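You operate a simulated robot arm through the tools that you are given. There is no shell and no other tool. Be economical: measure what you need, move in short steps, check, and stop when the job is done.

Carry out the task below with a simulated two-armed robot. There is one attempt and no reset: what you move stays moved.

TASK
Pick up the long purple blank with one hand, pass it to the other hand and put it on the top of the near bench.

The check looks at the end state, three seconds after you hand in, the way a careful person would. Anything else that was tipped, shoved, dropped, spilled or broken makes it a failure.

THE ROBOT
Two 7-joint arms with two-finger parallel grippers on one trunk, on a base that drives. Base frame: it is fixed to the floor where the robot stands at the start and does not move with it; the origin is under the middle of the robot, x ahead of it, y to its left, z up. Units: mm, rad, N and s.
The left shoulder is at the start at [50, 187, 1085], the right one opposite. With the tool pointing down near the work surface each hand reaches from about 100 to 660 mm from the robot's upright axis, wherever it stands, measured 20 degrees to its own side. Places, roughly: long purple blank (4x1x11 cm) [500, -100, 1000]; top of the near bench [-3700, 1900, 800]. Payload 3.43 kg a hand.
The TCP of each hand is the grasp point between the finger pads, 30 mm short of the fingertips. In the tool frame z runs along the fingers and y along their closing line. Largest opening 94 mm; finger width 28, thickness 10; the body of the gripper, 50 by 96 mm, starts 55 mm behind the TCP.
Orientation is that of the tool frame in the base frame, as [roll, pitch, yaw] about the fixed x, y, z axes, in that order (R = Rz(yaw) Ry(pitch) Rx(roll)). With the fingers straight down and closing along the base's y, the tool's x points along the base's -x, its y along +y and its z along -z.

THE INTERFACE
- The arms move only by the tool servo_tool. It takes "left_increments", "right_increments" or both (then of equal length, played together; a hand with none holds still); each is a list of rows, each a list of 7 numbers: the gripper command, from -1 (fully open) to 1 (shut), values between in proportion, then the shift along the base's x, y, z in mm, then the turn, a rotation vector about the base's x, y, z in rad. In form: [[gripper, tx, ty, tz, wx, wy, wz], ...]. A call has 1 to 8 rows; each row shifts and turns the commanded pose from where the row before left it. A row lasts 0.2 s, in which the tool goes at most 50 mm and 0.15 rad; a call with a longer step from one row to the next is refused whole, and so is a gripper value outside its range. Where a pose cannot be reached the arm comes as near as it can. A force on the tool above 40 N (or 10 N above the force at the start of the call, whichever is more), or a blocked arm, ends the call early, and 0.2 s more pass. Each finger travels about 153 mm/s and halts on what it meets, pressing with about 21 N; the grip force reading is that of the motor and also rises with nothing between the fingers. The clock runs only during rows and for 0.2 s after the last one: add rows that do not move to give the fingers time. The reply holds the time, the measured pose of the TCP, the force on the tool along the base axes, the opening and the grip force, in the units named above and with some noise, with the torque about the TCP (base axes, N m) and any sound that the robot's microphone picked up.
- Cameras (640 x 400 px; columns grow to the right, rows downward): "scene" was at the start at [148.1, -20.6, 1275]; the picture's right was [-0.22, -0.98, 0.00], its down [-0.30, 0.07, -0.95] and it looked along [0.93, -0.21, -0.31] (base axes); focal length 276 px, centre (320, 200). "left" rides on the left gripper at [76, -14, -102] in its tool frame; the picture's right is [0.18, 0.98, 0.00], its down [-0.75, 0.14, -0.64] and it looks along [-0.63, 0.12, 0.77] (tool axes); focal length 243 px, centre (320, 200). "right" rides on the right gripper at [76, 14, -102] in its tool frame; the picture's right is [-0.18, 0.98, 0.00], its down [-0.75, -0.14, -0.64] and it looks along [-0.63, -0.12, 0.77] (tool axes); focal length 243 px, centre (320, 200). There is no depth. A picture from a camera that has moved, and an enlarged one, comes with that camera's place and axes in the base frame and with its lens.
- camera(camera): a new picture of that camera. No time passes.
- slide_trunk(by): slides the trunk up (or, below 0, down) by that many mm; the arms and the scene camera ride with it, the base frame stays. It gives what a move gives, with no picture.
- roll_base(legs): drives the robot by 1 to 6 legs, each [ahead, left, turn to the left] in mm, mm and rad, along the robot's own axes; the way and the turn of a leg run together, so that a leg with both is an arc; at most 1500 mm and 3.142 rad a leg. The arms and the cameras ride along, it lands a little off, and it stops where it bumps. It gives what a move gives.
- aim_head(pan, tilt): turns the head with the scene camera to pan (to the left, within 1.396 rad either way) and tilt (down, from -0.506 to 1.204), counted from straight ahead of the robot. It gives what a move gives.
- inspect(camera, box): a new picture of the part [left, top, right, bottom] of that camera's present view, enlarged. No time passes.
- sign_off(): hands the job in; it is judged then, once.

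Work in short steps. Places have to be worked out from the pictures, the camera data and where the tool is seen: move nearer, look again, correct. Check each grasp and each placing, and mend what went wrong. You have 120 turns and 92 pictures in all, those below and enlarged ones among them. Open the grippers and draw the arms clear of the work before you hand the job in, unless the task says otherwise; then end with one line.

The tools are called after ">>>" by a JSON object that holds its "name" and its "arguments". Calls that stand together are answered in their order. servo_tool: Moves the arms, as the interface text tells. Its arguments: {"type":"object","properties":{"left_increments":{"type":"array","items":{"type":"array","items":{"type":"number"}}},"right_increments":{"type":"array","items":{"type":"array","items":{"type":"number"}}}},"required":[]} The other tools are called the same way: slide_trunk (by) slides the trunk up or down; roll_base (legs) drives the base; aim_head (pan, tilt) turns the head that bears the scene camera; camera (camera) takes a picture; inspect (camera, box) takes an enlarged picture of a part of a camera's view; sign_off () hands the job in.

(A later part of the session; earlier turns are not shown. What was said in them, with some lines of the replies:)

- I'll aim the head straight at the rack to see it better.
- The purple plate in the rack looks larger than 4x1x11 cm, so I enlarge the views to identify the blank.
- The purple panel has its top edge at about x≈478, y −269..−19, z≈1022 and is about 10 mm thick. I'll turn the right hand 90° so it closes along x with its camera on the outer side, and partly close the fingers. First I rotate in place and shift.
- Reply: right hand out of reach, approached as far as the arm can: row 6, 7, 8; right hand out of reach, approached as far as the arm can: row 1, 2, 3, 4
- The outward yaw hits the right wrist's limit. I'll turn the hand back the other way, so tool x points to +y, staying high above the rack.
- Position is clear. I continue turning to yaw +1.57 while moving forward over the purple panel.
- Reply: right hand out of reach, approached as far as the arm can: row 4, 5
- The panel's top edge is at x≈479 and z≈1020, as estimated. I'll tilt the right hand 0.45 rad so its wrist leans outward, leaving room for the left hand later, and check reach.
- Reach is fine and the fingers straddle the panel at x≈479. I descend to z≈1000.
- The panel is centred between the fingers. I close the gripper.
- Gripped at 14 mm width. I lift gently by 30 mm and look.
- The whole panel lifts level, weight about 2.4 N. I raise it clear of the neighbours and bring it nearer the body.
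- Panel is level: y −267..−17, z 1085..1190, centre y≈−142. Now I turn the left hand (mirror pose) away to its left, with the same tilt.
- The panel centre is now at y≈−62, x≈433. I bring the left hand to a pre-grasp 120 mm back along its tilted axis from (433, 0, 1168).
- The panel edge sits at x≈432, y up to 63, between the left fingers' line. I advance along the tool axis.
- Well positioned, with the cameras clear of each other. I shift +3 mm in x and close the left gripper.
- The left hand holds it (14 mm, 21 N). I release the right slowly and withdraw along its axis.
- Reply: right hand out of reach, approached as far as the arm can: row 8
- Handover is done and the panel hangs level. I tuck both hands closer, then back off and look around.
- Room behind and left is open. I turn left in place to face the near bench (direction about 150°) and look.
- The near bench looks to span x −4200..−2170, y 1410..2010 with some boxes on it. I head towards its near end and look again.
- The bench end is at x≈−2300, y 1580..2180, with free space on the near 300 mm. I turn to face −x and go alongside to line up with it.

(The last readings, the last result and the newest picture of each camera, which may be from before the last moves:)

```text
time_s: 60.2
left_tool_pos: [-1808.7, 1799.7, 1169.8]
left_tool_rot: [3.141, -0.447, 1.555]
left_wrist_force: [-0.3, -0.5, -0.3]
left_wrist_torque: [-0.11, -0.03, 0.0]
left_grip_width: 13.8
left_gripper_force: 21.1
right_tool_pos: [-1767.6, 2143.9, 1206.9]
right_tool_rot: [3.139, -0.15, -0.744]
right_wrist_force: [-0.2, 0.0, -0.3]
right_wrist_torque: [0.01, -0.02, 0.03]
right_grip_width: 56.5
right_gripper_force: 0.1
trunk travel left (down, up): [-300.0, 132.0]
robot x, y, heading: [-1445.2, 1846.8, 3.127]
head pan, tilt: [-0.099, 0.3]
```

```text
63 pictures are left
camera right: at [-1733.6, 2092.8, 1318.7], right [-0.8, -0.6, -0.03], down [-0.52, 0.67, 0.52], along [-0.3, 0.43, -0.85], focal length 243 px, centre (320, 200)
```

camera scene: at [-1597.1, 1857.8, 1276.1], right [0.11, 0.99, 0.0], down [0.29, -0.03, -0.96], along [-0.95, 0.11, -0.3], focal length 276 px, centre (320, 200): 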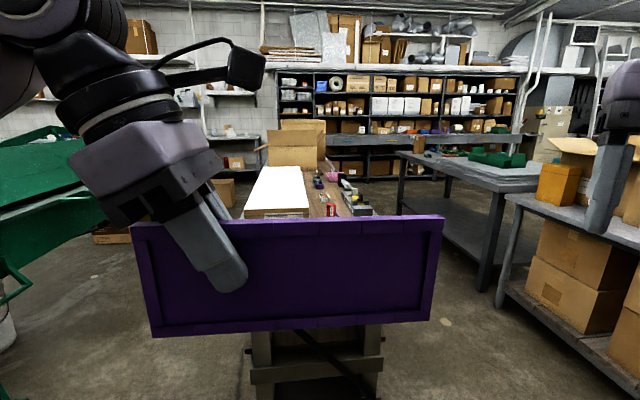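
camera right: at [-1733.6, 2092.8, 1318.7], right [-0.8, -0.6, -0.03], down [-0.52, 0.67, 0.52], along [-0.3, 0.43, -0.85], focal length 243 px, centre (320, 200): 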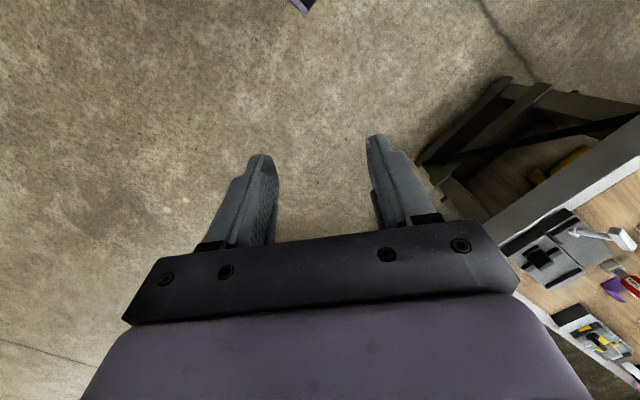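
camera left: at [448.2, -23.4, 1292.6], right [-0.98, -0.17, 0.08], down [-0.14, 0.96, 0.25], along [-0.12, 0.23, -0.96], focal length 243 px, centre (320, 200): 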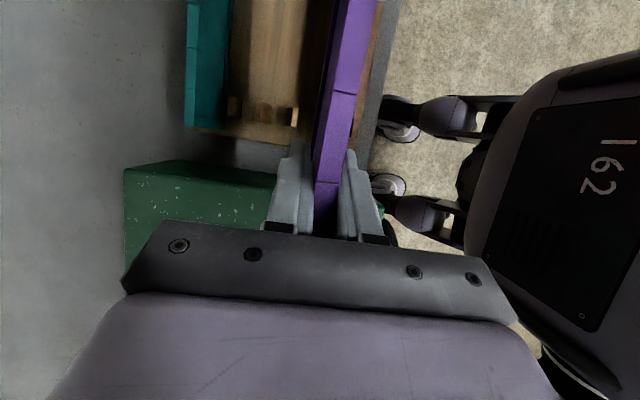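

The bench end edge is at x≈−2315 and there are tools near its right side. I move 350 mm closer and look beneath the panel and with the right camera.

>>> {"name": "roll_base", "arguments": {"legs": [[350, 0, 0.012]]}}

>>> {"name": "aim_head", "arguments": {"pan": 0, "tilt": 0.85}}

>>> {"name": "camera", "arguments": {"camera": "scene"}}

>>> {"name": "camera", "arguments": {"camera": "right"}}

```text
time_s: 62.5
left_tool_pos: [-2164.7, 1799.6, 1168.8]
left_tool_rot: [-3.141, -0.449, 1.567]
left_wrist_force: [0.2, 1.2, -0.4]
left_wrist_torque: [-0.1, -0.01, -0.03]
left_grip_width: 14.1
left_gripper_force: 20.7
right_tool_pos: [-2125.9, 2144.7, 1206.6]
right_tool_rot: [3.14, -0.15, -0.733]
right_wrist_force: [-0.3, -1.0, -0.6]
right_wrist_torque: [0.02, -0.01, 0.02]
right_grip_width: 56.4
right_gripper_force: 0.0
trunk travel left (down, up): [-300.0, 132.0]
robot x, y, heading: [-1803.4, 1849.5, 3.136]
head pan, tilt: [-0.099, 0.3]
```

```text
time_s: 63.5
left_tool_pos: [-2163.6, 1799.2, 1169.1]
left_tool_rot: [-3.141, -0.447, 1.567]
left_wrist_force: [0.2, -0.2, -0.4]
left_wrist_torque: [-0.08, -0.01, -0.03]
left_grip_width: 13.8
left_gripper_force: 21.5
right_tool_pos: [-2125.9, 2144.3, 1206.9]
right_tool_rot: [3.138, -0.15, -0.733]
right_wrist_force: [0.7, -0.5, -0.4]
right_wrist_torque: [0.01, 0.02, 0.02]
right_grip_width: 56.3
right_gripper_force: 0.0
trunk travel left (down, up): [-300.0, 132.0]
robot x, y, heading: [-1797.9, 1848.6, 3.141]
head pan, tilt: [0.0, 0.85]
```

```text
62 pictures are left
camera scene: at [-1937.9, 1849.7, 1227.7], right [0.0, 1.0, 0.0], down [0.75, 0.0, -0.66], along [-0.66, 0.0, -0.75], focal length 276 px, centre (320, 200)
```

scene: 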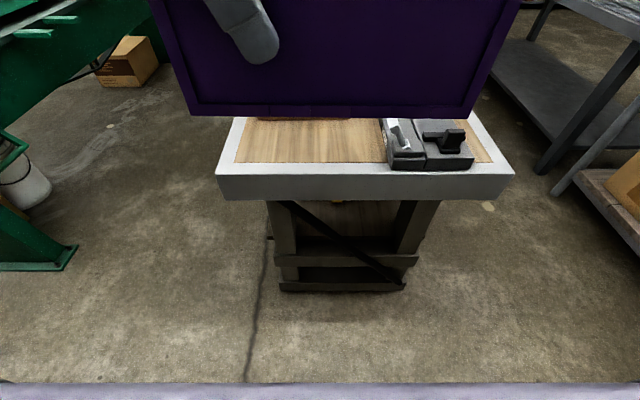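

```text
61 pictures are left
camera right: at [-2091.5, 2092.5, 1318.8], right [-0.79, -0.61, -0.02], down [-0.53, 0.67, 0.52], along [-0.3, 0.43, -0.85], focal length 243 px, centre (320, 200)
```

right: 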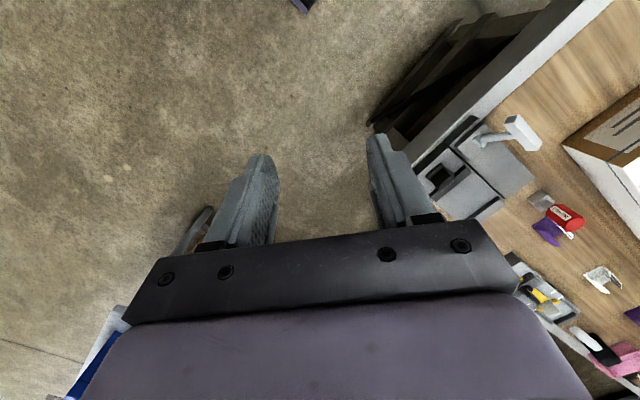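

Free area near the bench end is y≈1611–1995 and x≈−2385..−2600, limited by the black tool and the white box. I shift base 130 mm ahead and 60 mm left, and then tilt the panel forward while reaching out, high above the bench.

>>> {"name": "roll_base", "arguments": {"legs": [[120, 60, 0]]}}

>>> {"name": "servo_tool", "arguments": {"left_increments": [[1, -14, 0, 0, 0, 0.146, 0], [1, -14, 0, 0, 0, 0.146, 0], [1, -14, 0, 0, 0, 0.146, 0], [1, -14, 0, 0, 0, 0.146, 0], [1, -14, 0, 0, 0, 0.146, 0], [1, -14, 0, 0, 0, 0.146, 0], [1, -14, 0, 0, 0, 0.146, 0], [1, -14, 0, 0, 0, 0.146, 0]]}}

>>> {"name": "camera", "arguments": {"camera": "scene"}}

```text
time_s: 64.8
left_tool_pos: [-2283.0, 1739.0, 1168.4]
left_tool_rot: [-3.141, -0.451, 1.569]
left_wrist_force: [0.0, 0.9, -0.5]
left_wrist_torque: [-0.08, 0.02, 0.03]
left_grip_width: 13.8
left_gripper_force: 20.6
right_tool_pos: [-2246.0, 2084.2, 1207.0]
right_tool_rot: [3.139, -0.15, -0.727]
right_wrist_force: [-0.2, -1.1, -0.2]
right_wrist_torque: [0.04, -0.01, 0.0]
right_grip_width: 56.4
right_gripper_force: 0.0
trunk travel left (down, up): [-300.0, 132.0]
robot x, y, heading: [-1919.3, 1789.4, 3.14]
head pan, tilt: [0.0, 0.85]
```

```text
time_s: 66.6
left_tool_pos: [-2394.8, 1739.9, 1169.5]
left_tool_rot: [-1.935, -0.169, 1.153]
left_wrist_force: [-0.2, 0.2, -1.5]
left_wrist_torque: [-0.12, -0.04, -0.02]
left_grip_width: 14.0
left_gripper_force: 21.2
right_tool_pos: [-2244.6, 2084.7, 1207.5]
right_tool_rot: [3.141, -0.149, -0.727]
right_wrist_force: [-0.4, -0.7, -0.6]
right_wrist_torque: [-0.02, -0.01, 0.01]
right_grip_width: 56.3
right_gripper_force: 0.1
trunk travel left (down, up): [-300.0, 132.0]
robot x, y, heading: [-1917.6, 1791.0, 3.138]
head pan, tilt: [0.0, 0.85]
```

```text
60 pictures are left
camera scene: at [-2056.2, 1790.6, 1227.6], right [0.0, 1.0, 0.0], down [0.75, 0.0, -0.66], along [-0.66, 0.0, -0.75], focal length 276 px, centre (320, 200)
```

scene: 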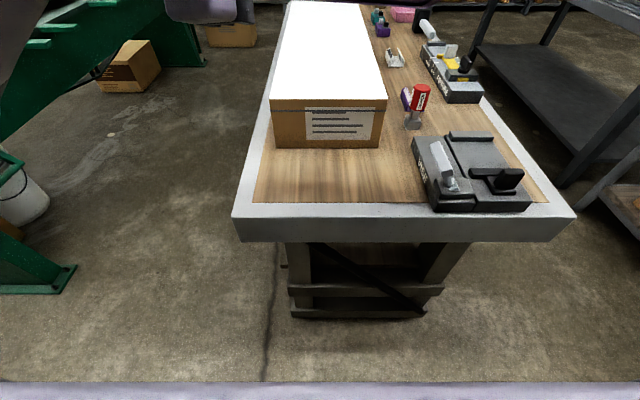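

The free spot is y 1620–2005, x −2388..−2608, and the panel is above this frame. I tilt the head up to check the panel.

>>> {"name": "aim_head", "arguments": {"pan": 0, "tilt": 0.4}}

>>> {"name": "camera", "arguments": {"camera": "scene"}}

>>> {"name": "camera", "arguments": {"camera": "left"}}

```text
time_s: 67.5
left_tool_pos: [-2393.7, 1738.5, 1167.7]
left_tool_rot: [-1.938, -0.17, 1.154]
left_wrist_force: [0.6, 0.0, -0.9]
left_wrist_torque: [-0.13, -0.04, -0.01]
left_grip_width: 13.7
left_gripper_force: 20.4
right_tool_pos: [-2244.2, 2085.4, 1206.1]
right_tool_rot: [3.14, -0.15, -0.726]
right_wrist_force: [-0.3, 0.3, 0.8]
right_wrist_torque: [0.01, 0.0, 0.0]
right_grip_width: 56.4
right_gripper_force: 0.0
trunk travel left (down, up): [-300.0, 132.0]
robot x, y, heading: [-1916.3, 1790.7, 3.144]
head pan, tilt: [0.0, 0.4]
```

```text
59 pictures are left
camera scene: at [-2070.4, 1790.7, 1266.7], right [0.0, 1.0, 0.0], down [0.39, 0.0, -0.92], along [-0.92, 0.0, -0.39], focal length 276 px, centre (320, 200)
```

scene: 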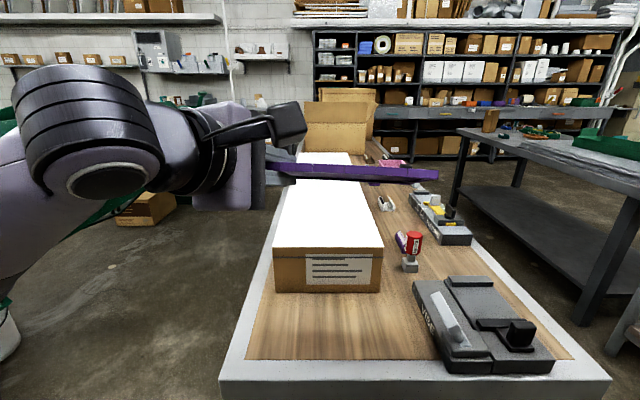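

```text
58 pictures are left
camera left: at [-2283.3, 1763.9, 1230.8], right [0.46, 0.16, -0.87], down [0.29, -0.96, -0.03], along [-0.84, -0.24, -0.49], focal length 243 px, centre (320, 200)
```

left: 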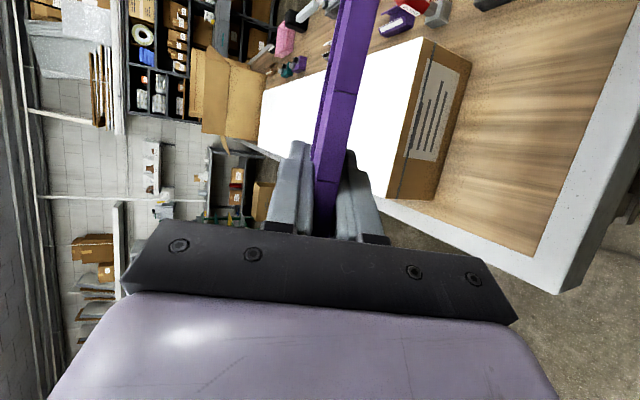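

The panel is held firmly with about 23° downward tilt and clear below. I lower the trunk 250 mm.

>>> {"name": "slide_trunk", "arguments": {"by": -250}}

>>> {"name": "aim_head", "arguments": {"pan": 0, "tilt": 0.6}}

>>> {"name": "camera", "arguments": {"camera": "scene"}}

>>> {"name": "camera", "arguments": {"camera": "left"}}

```text
time_s: 70.1
left_tool_pos: [-2393.5, 1739.0, 920.1]
left_tool_rot: [-1.936, -0.169, 1.153]
left_wrist_force: [-0.3, -0.1, -2.3]
left_wrist_torque: [-0.08, -0.04, 0.02]
left_grip_width: 14.2
left_gripper_force: 20.6
right_tool_pos: [-2244.5, 2085.7, 956.6]
right_tool_rot: [3.136, -0.149, -0.728]
right_wrist_force: [-0.3, 0.3, -0.7]
right_wrist_torque: [0.0, -0.01, 0.03]
right_grip_width: 56.4
right_gripper_force: 0.1
trunk travel left (down, up): [-50.0, 382.0]
robot x, y, heading: [-1917.6, 1791.6, 3.14]
head pan, tilt: [0.0, 0.4]
```

```text
time_s: 70.8
left_tool_pos: [-2393.4, 1738.9, 918.9]
left_tool_rot: [-1.938, -0.169, 1.154]
left_wrist_force: [0.3, 0.7, -1.2]
left_wrist_torque: [-0.09, -0.06, -0.03]
left_grip_width: 14.2
left_gripper_force: 20.9
right_tool_pos: [-2244.5, 2084.2, 957.6]
right_tool_rot: [3.137, -0.151, -0.729]
right_wrist_force: [0.0, 0.2, 0.8]
right_wrist_torque: [-0.02, -0.01, 0.02]
right_grip_width: 56.4
right_gripper_force: 0.1
trunk travel left (down, up): [-50.0, 382.0]
robot x, y, heading: [-1917.8, 1791.2, 3.143]
head pan, tilt: [0.0, 0.6]
```

```text
57 pictures are left
camera scene: at [-2066.1, 1790.7, 998.6], right [0.0, 1.0, 0.0], down [0.56, 0.0, -0.83], along [-0.83, 0.0, -0.56], focal length 276 px, centre (320, 200)
```

scene: 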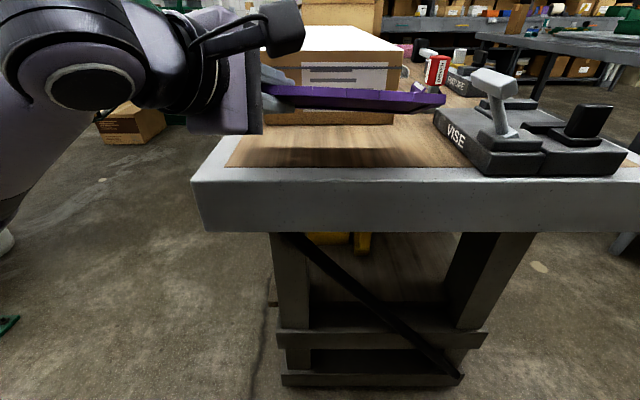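

```text
56 pictures are left
camera left: at [-2283.3, 1763.8, 980.7], right [0.46, 0.16, -0.87], down [0.29, -0.96, -0.03], along [-0.84, -0.24, -0.49], focal length 243 px, centre (320, 200)
```

left: 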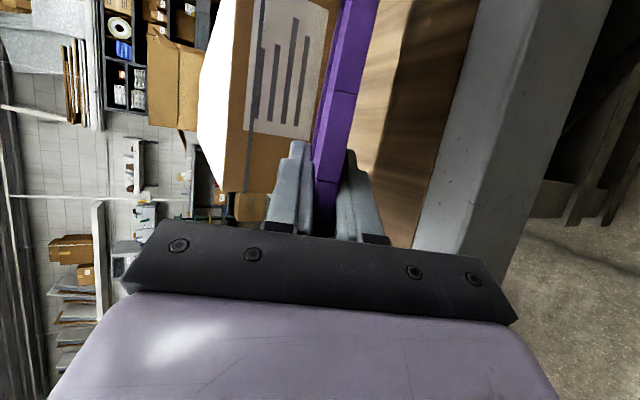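

Bench top is about z 800–817, and the vise is clear of the panel's right end. I move forward 50 and down 50.

>>> {"name": "servo_tool", "arguments": {"left_increments": [[1, -15, 0, -10, 0, 0, 0], [1, -15, 0, -15, 0, 0, 0], [1, -15, 0, -15, 0, 0, 0], [1, -5, 0, -10, 0, 0, 0], [1, 0, 0, 0, 0, 0, 0]]}}

>>> {"name": "camera", "arguments": {"camera": "scene"}}

>>> {"name": "camera", "arguments": {"camera": "left"}}

```text
time_s: 72.0
left_tool_pos: [-2444.8, 1738.3, 867.8]
left_tool_rot: [-1.938, -0.172, 1.155]
left_wrist_force: [0.4, -0.5, -1.9]
left_wrist_torque: [-0.09, -0.03, -0.01]
left_grip_width: 14.0
left_gripper_force: 21.3
right_tool_pos: [-2244.9, 2084.4, 957.4]
right_tool_rot: [3.136, -0.15, -0.726]
right_wrist_force: [0.0, 0.0, 0.7]
right_wrist_torque: [0.0, 0.01, 0.03]
right_grip_width: 56.3
right_gripper_force: 0.1
trunk travel left (down, up): [-50.0, 382.0]
robot x, y, heading: [-1917.3, 1793.7, 3.142]
head pan, tilt: [0.0, 0.6]
```

```text
55 pictures are left
camera scene: at [-2066.2, 1790.7, 998.5], right [0.0, 1.0, 0.0], down [0.57, 0.0, -0.82], along [-0.82, 0.0, -0.57], focal length 276 px, centre (320, 200)
```

scene: 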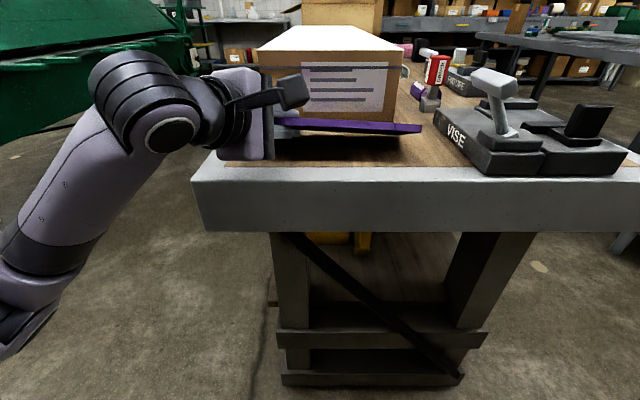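

```text
54 pictures are left
camera left: at [-2333.8, 1763.7, 929.8], right [0.46, 0.16, -0.87], down [0.29, -0.96, -0.03], along [-0.84, -0.24, -0.49], focal length 243 px, centre (320, 200)
```

left: 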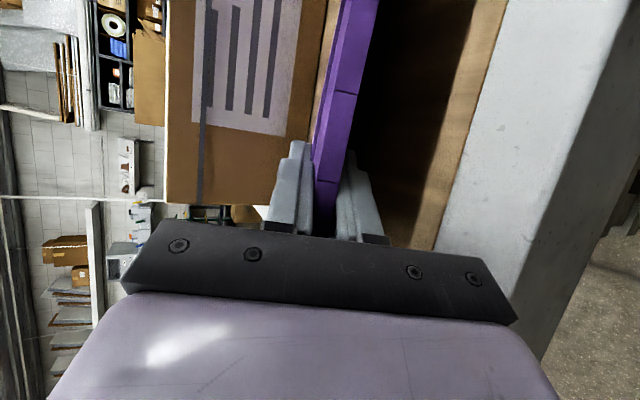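

I tilt back 0.1 rad for gripper body clearance, then descend slowly to touch with the far edge.

>>> {"name": "servo_tool", "arguments": {"left_increments": [[1, 0, 0, 0, 0, -0.1, 0], [1, 0, 0, -4, 0, 0, 0], [1, 0, 0, -4, 0, 0, 0], [1, 0, 0, -4, 0, 0, 0], [1, 0, 0, -3, 0, 0, 0], [1, 0, 0, 0, 0, 0, 0]]}}

>>> {"name": "camera", "arguments": {"camera": "scene"}}

```text
time_s: 73.4
left_tool_pos: [-2443.4, 1738.4, 853.9]
left_tool_rot: [-2.032, -0.208, 1.17]
left_wrist_force: [1.0, 0.8, 2.5]
left_wrist_torque: [0.14, 0.2, -0.18]
left_grip_width: 14.8
left_gripper_force: 21.1
right_tool_pos: [-2244.0, 2083.6, 957.4]
right_tool_rot: [3.139, -0.151, -0.727]
right_wrist_force: [0.3, -0.2, 0.2]
right_wrist_torque: [0.0, -0.03, 0.0]
right_grip_width: 56.2
right_gripper_force: 0.1
trunk travel left (down, up): [-50.0, 382.0]
robot x, y, heading: [-1920.0, 1792.4, 3.143]
head pan, tilt: [0.0, 0.6]
```

```text
53 pictures are left
camera scene: at [-2065.7, 1790.8, 998.6], right [0.0, 1.0, 0.0], down [0.56, 0.0, -0.83], along [-0.83, 0.0, -0.56], focal length 276 px, centre (320, 200)
```

scene: 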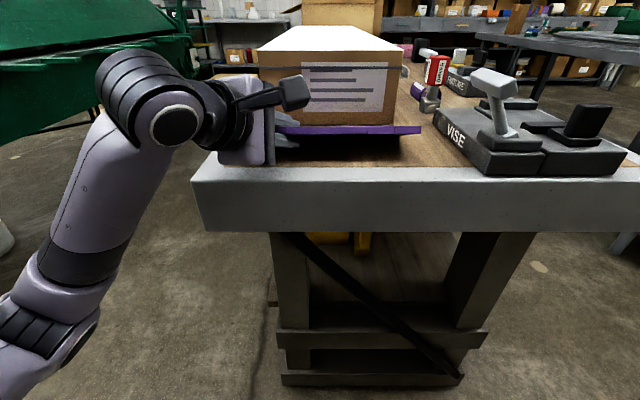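

The far edge touches the bench (force rose at TCP z 854). I open to about 28 mm so the panel rests on the lower finger, then check.

>>> {"name": "servo_tool", "arguments": {"left_increments": [[0.65, 0, 0, 0, 0, 0, 0], [0.55, 0, 0, 0, 0, 0, 0], [0.45, 0, 0, 0, 0, 0, 0], [0.4, 0, 0, 0, 0, 0, 0], [0.4, 0, 0, 0, 0, 0, 0]]}}

>>> {"name": "camera", "arguments": {"camera": "scene"}}

>>> {"name": "camera", "arguments": {"camera": "left"}}

```text
time_s: 74.6
left_tool_pos: [-2443.3, 1738.1, 853.8]
left_tool_rot: [-2.027, -0.209, 1.172]
left_wrist_force: [-6.9, -1.1, 7.4]
left_wrist_torque: [-0.04, 0.41, 0.0]
left_grip_width: 22.4
left_gripper_force: 0.1
right_tool_pos: [-2245.2, 2083.8, 957.5]
right_tool_rot: [3.138, -0.151, -0.728]
right_wrist_force: [0.5, 0.3, 0.1]
right_wrist_torque: [0.04, 0.02, -0.01]
right_grip_width: 56.2
right_gripper_force: 0.1
trunk travel left (down, up): [-50.0, 382.0]
robot x, y, heading: [-1921.2, 1791.4, 3.137]
head pan, tilt: [0.0, 0.6]
```

```text
52 pictures are left
camera scene: at [-2066.0, 1790.6, 998.6], right [0.0, 1.0, 0.0], down [0.56, 0.0, -0.83], along [-0.83, 0.0, -0.56], focal length 276 px, centre (320, 200)
```

scene: 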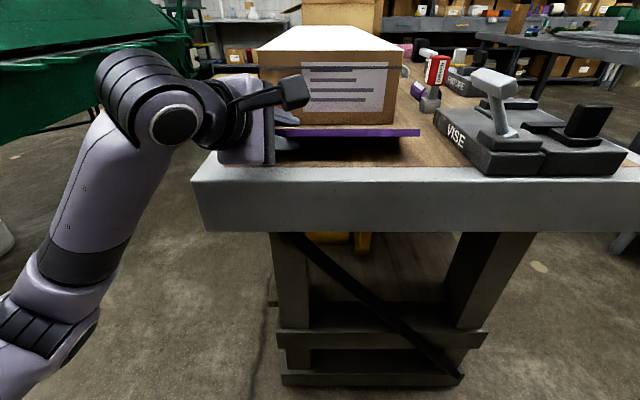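

```text
51 pictures are left
camera left: at [-2340.0, 1763.6, 926.9], right [0.54, 0.17, -0.82], down [0.29, -0.96, 0.0], along [-0.79, -0.24, -0.57], focal length 243 px, centre (320, 200)
```

left: 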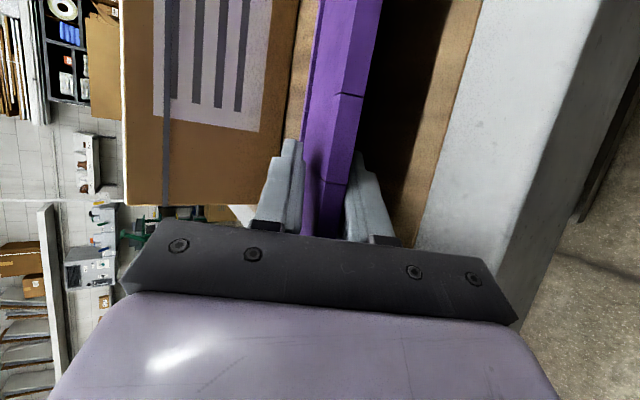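

The lower fingertip is pressing on the bench (top at about 818). I raise slightly to unload it and let the fingers open.

>>> {"name": "servo_tool", "arguments": {"left_increments": [[0.45, 1, 0, 3, 0, 0, 0], [0.4, 1, 0, 3, 0, 0, 0], [0.38, 0, 0, 2, 0, 0, 0], [0.38, 0, 0, 0, 0, 0, 0]]}}

>>> {"name": "inspect", "arguments": {"camera": "scene", "box": [190, 50, 510, 250]}}

>>> {"name": "camera", "arguments": {"camera": "left"}}

```text
time_s: 75.6
left_tool_pos: [-2440.7, 1738.2, 860.8]
left_tool_rot: [-2.031, -0.209, 1.172]
left_wrist_force: [0.2, -0.1, 0.2]
left_wrist_torque: [0.0, -0.02, 0.01]
left_grip_width: 29.6
left_gripper_force: 0.4
right_tool_pos: [-2245.9, 2083.9, 956.3]
right_tool_rot: [3.139, -0.151, -0.729]
right_wrist_force: [-0.2, -0.1, 0.4]
right_wrist_torque: [-0.01, 0.02, 0.02]
right_grip_width: 56.3
right_gripper_force: 0.1
trunk travel left (down, up): [-50.0, 382.0]
robot x, y, heading: [-1915.7, 1791.7, 3.141]
head pan, tilt: [0.0, 0.6]
```

```text
2.00 times, centred on (350, 150) of scene
camera zoom: at [-2066.0, 1790.7, 998.5], right [0.0, 1.0, 0.0], down [0.56, 0.0, -0.83], along [-0.83, 0.0, -0.56], focal length 553 px, centre (260, 300)
```

zoom: 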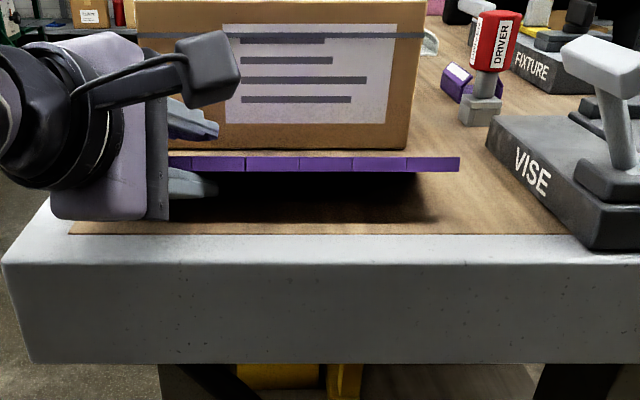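

```text
49 pictures are left
camera left: at [-2337.6, 1764.0, 934.0], right [0.54, 0.16, -0.82], down [0.29, -0.96, 0.0], along [-0.79, -0.24, -0.57], focal length 243 px, centre (320, 200)
```

left: 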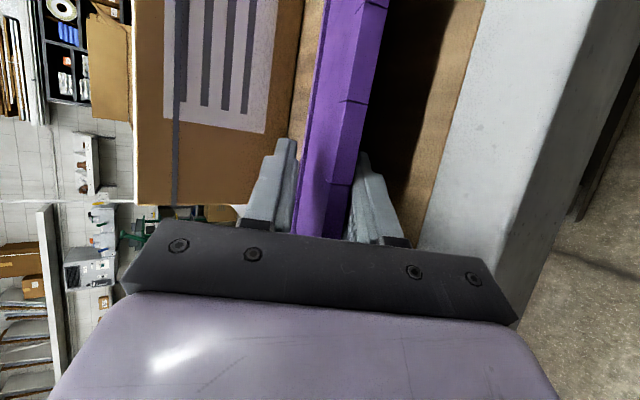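

The panel is free, level, and resting on the lower finger and its far edge. I withdraw the hand straight back.

>>> {"name": "servo_tool", "arguments": {"left_increments": [[0.38, 6, 0, -1, 0, 0, 0], [0.38, 8, 0, -1, 0, 0, 0], [0.38, 8, 0, -1, 0, 0, 0], [0.38, 8, 0, -1, 0, 0, 0], [0.38, 0, 0, 0, 0, 0, 0]]}}

>>> {"name": "inspect", "arguments": {"camera": "scene", "box": [190, 50, 510, 250]}}

>>> {"name": "camera", "arguments": {"camera": "left"}}

```text
time_s: 76.8
left_tool_pos: [-2412.1, 1739.8, 857.9]
left_tool_rot: [-2.032, -0.209, 1.171]
left_wrist_force: [-0.1, 0.0, 0.0]
left_wrist_torque: [0.0, 0.01, 0.01]
left_grip_width: 28.9
left_gripper_force: 0.0
right_tool_pos: [-2243.9, 2083.6, 957.4]
right_tool_rot: [3.139, -0.15, -0.729]
right_wrist_force: [0.3, 0.2, 0.0]
right_wrist_torque: [0.01, 0.03, -0.04]
right_grip_width: 56.0
right_gripper_force: 0.1
trunk travel left (down, up): [-50.0, 382.0]
robot x, y, heading: [-1920.7, 1789.1, 3.14]
head pan, tilt: [0.0, 0.6]
```

```text
2.00 times, centred on (350, 150) of scene
camera zoom: at [-2066.1, 1790.7, 998.5], right [0.0, 1.0, 0.0], down [0.56, 0.0, -0.83], along [-0.83, 0.0, -0.56], focal length 553 px, centre (260, 300)
```

zoom: 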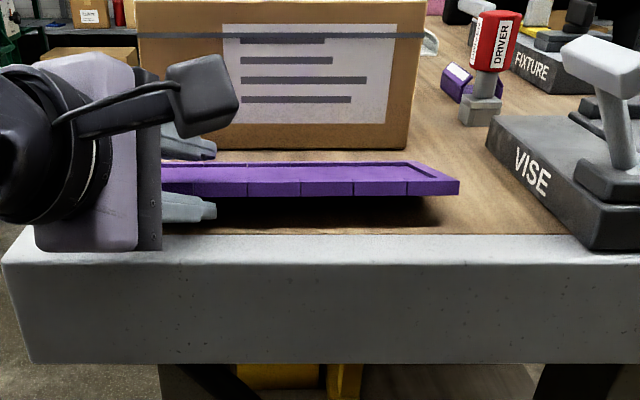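

```text
47 pictures are left
camera left: at [-2307.3, 1764.1, 930.1], right [0.54, 0.17, -0.82], down [0.29, -0.96, 0.0], along [-0.79, -0.24, -0.57], focal length 243 px, centre (320, 200)
```

left: 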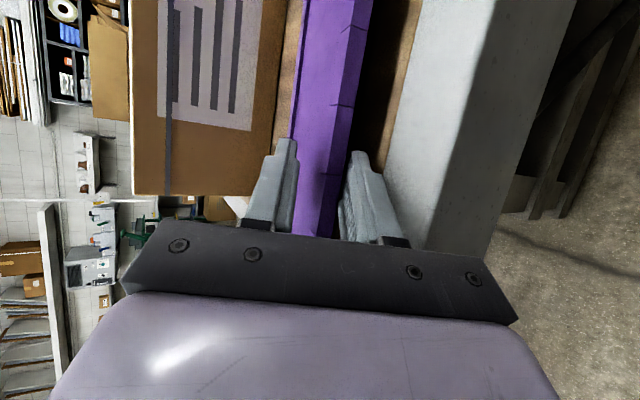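

The panel is flattening as the finger slides out. I keep withdrawing.

>>> {"name": "servo_tool", "arguments": {"left_increments": [[0.38, 8, 0, -1, 0, 0, 0], [0.38, 8, 0, -1, 0, 0, 0], [0.38, 8, 0, -1, 0, 0, 0], [0.38, 8, 0, 0, 0, 0, 0], [0.38, 8, 0, 0, 0, 0, 0], [0.38, 0, 0, 0, 0, 0, 0]]}}

>>> {"name": "inspect", "arguments": {"camera": "scene", "box": [190, 50, 510, 250]}}

>>> {"name": "camera", "arguments": {"camera": "left"}}

```text
time_s: 78.2
left_tool_pos: [-2371.7, 1739.4, 854.8]
left_tool_rot: [-2.029, -0.211, 1.172]
left_wrist_force: [-4.4, 0.2, 5.2]
left_wrist_torque: [-0.01, 0.25, 0.0]
left_grip_width: 25.3
left_gripper_force: 0.0
right_tool_pos: [-2243.9, 2084.4, 956.9]
right_tool_rot: [3.138, -0.15, -0.726]
right_wrist_force: [-0.1, 0.0, -0.4]
right_wrist_torque: [-0.02, 0.0, -0.03]
right_grip_width: 56.2
right_gripper_force: 0.0
trunk travel left (down, up): [-50.0, 382.0]
robot x, y, heading: [-1917.1, 1787.5, 3.139]
head pan, tilt: [0.0, 0.6]
```

```text
2.00 times, centred on (350, 150) of scene
camera zoom: at [-2066.0, 1790.7, 998.6], right [0.0, 1.0, 0.0], down [0.56, 0.0, -0.83], along [-0.83, 0.0, -0.56], focal length 553 px, centre (260, 300)
```

zoom: 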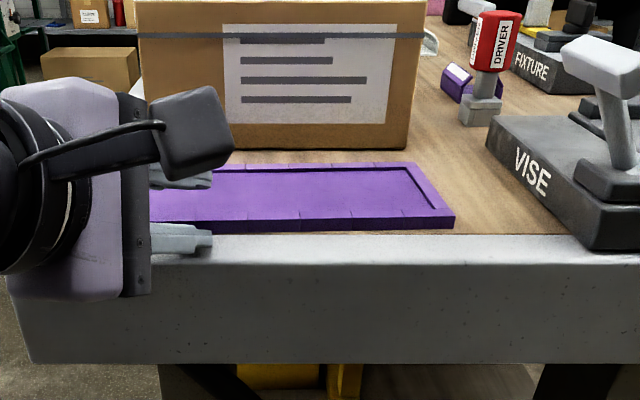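

```text
45 pictures are left
camera left: at [-2267.6, 1763.8, 927.4], right [0.54, 0.17, -0.82], down [0.29, -0.96, 0.0], along [-0.79, -0.24, -0.57], focal length 243 px, centre (320, 200)
```

left: 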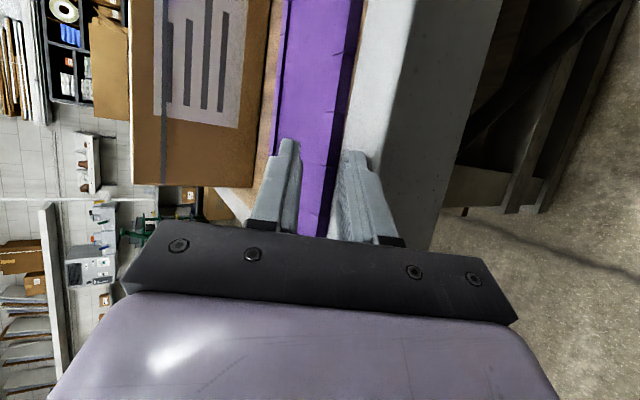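

The panel is now flat on the bench, with the lower fingertip just touching the top. I raise a hair and pull fully out.

>>> {"name": "servo_tool", "arguments": {"left_increments": [[0.38, 4, 0, 2, 0, 0, 0], [0.38, 8, 0, 2, 0, 0, 0], [0.38, 12, 0, 1, 0, 0, 0], [0.38, 15, 0, 2, 0, 0, 0], [0.38, 20, 0, 5, 0, 0, 0], [0.38, 20, 0, 20, 0, 0, 0], [0.38, 10, 0, 20, 0, 0, 0]]}}

>>> {"name": "camera", "arguments": {"camera": "scene"}}

>>> {"name": "camera", "arguments": {"camera": "left"}}

```text
time_s: 79.8
left_tool_pos: [-2280.5, 1738.2, 907.4]
left_tool_rot: [-2.031, -0.21, 1.172]
left_wrist_force: [0.3, 0.5, -0.1]
left_wrist_torque: [0.04, -0.04, 0.02]
left_grip_width: 29.3
left_gripper_force: 0.1
right_tool_pos: [-2245.6, 2085.5, 957.2]
right_tool_rot: [3.138, -0.15, -0.727]
right_wrist_force: [-0.6, 0.1, -0.9]
right_wrist_torque: [0.0, 0.01, 0.01]
right_grip_width: 56.4
right_gripper_force: 0.0
trunk travel left (down, up): [-50.0, 382.0]
robot x, y, heading: [-1916.1, 1790.2, 3.147]
head pan, tilt: [0.0, 0.6]
```

```text
44 pictures are left
camera scene: at [-2066.0, 1790.7, 998.5], right [0.0, 1.0, 0.0], down [0.56, 0.0, -0.83], along [-0.83, 0.0, -0.56], focal length 276 px, centre (320, 200)
```

scene: 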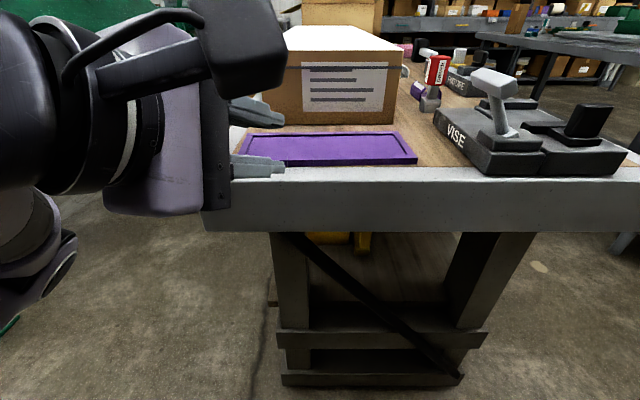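

```text
43 pictures are left
camera left: at [-2177.6, 1762.6, 979.6], right [0.54, 0.17, -0.82], down [0.29, -0.96, 0.0], along [-0.79, -0.24, -0.57], focal length 243 px, centre (320, 200)
```

left: 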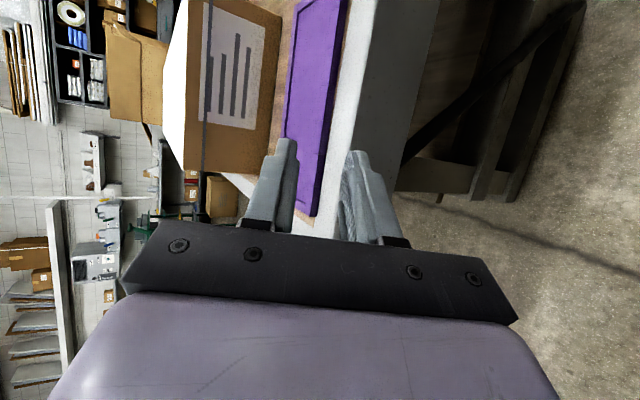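

The panel lies flat and fully on the bench, with nothing else touched. I open both grippers and back the robot away, then take a last look.

>>> {"name": "roll_base", "arguments": {"legs": [[-350, 0, 0]]}}

>>> {"name": "servo_tool", "arguments": {"left_increments": [[-1, 0, 0, 0, 0, 0, 0], [-1, 0, 0, 0, 0, 0, 0], [-1, 0, 0, 0, 0, 0, 0]], "right_increments": [[-1, 0, 0, 0, 0, 0, 0], [-1, 0, 0, 0, 0, 0, 0], [-1, 0, 0, 0, 0, 0, 0]]}}

>>> {"name": "slide_trunk", "arguments": {"by": 200}}

>>> {"name": "camera", "arguments": {"camera": "scene"}}

```text
time_s: 82.0
left_tool_pos: [-1934.1, 1738.9, 907.7]
left_tool_rot: [-2.03, -0.208, 1.173]
left_wrist_force: [0.0, 0.6, 0.3]
left_wrist_torque: [0.02, 0.02, 0.02]
left_grip_width: 29.1
left_gripper_force: 0.1
right_tool_pos: [-1896.8, 2084.5, 957.4]
right_tool_rot: [3.14, -0.15, -0.725]
right_wrist_force: [0.8, -0.5, 0.8]
right_wrist_torque: [0.05, -0.01, -0.01]
right_grip_width: 56.5
right_gripper_force: 0.0
trunk travel left (down, up): [-50.0, 382.0]
robot x, y, heading: [-1568.9, 1793.2, -3.138]
head pan, tilt: [0.0, 0.6]
```

```text
time_s: 82.8
left_tool_pos: [-1932.7, 1736.8, 907.7]
left_tool_rot: [-2.031, -0.21, 1.173]
left_wrist_force: [0.1, -0.4, 0.4]
left_wrist_torque: [-0.01, 0.01, -0.01]
left_grip_width: 93.8
left_gripper_force: 0.1
right_tool_pos: [-1895.6, 2083.4, 956.1]
right_tool_rot: [3.139, -0.148, -0.727]
right_wrist_force: [0.7, 0.5, 0.4]
right_wrist_torque: [0.01, 0.0, 0.04]
right_grip_width: 93.8
right_gripper_force: 0.1
trunk travel left (down, up): [-50.0, 382.0]
robot x, y, heading: [-1569.6, 1795.3, -3.143]
head pan, tilt: [0.0, 0.6]
```

```text
time_s: 85.0
left_tool_pos: [-1934.3, 1737.4, 1106.8]
left_tool_rot: [-2.028, -0.209, 1.173]
left_wrist_force: [0.3, 0.1, 0.4]
left_wrist_torque: [0.02, -0.01, 0.0]
left_grip_width: 94.0
left_gripper_force: 0.0
right_tool_pos: [-1896.6, 2082.9, 1157.5]
right_tool_rot: [3.138, -0.151, -0.726]
right_wrist_force: [-1.0, 0.0, -0.3]
right_wrist_torque: [-0.03, 0.02, -0.03]
right_grip_width: 94.1
right_gripper_force: 0.0
trunk travel left (down, up): [-250.0, 182.0]
robot x, y, heading: [-1569.1, 1792.6, -3.141]
head pan, tilt: [0.0, 0.6]
```

```text
42 pictures are left
camera scene: at [-1717.9, 1790.6, 1198.5], right [0.0, 1.0, 0.0], down [0.56, 0.0, -0.83], along [-0.83, 0.0, -0.56], focal length 276 px, centre (320, 200)
```

scene: 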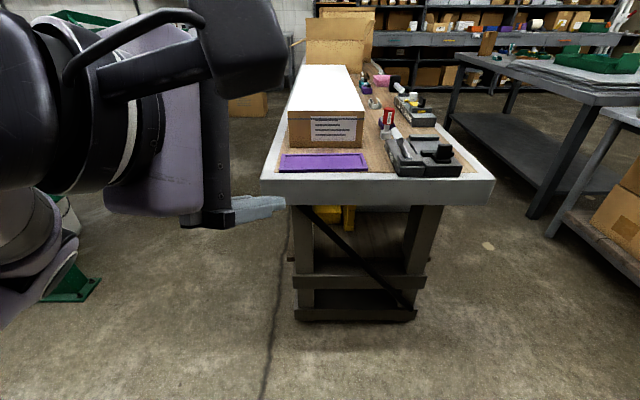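

The panel lies flat on the bench, hands are open and clear. I hand in.

>>> {"name": "sign_off", "arguments": {}}

```text
The job is handed in.
```

The purple blank was picked up with the right hand, passed to the left, and now lies flat on top of the near bench. Nothing else appeared to move in the pictures I took.
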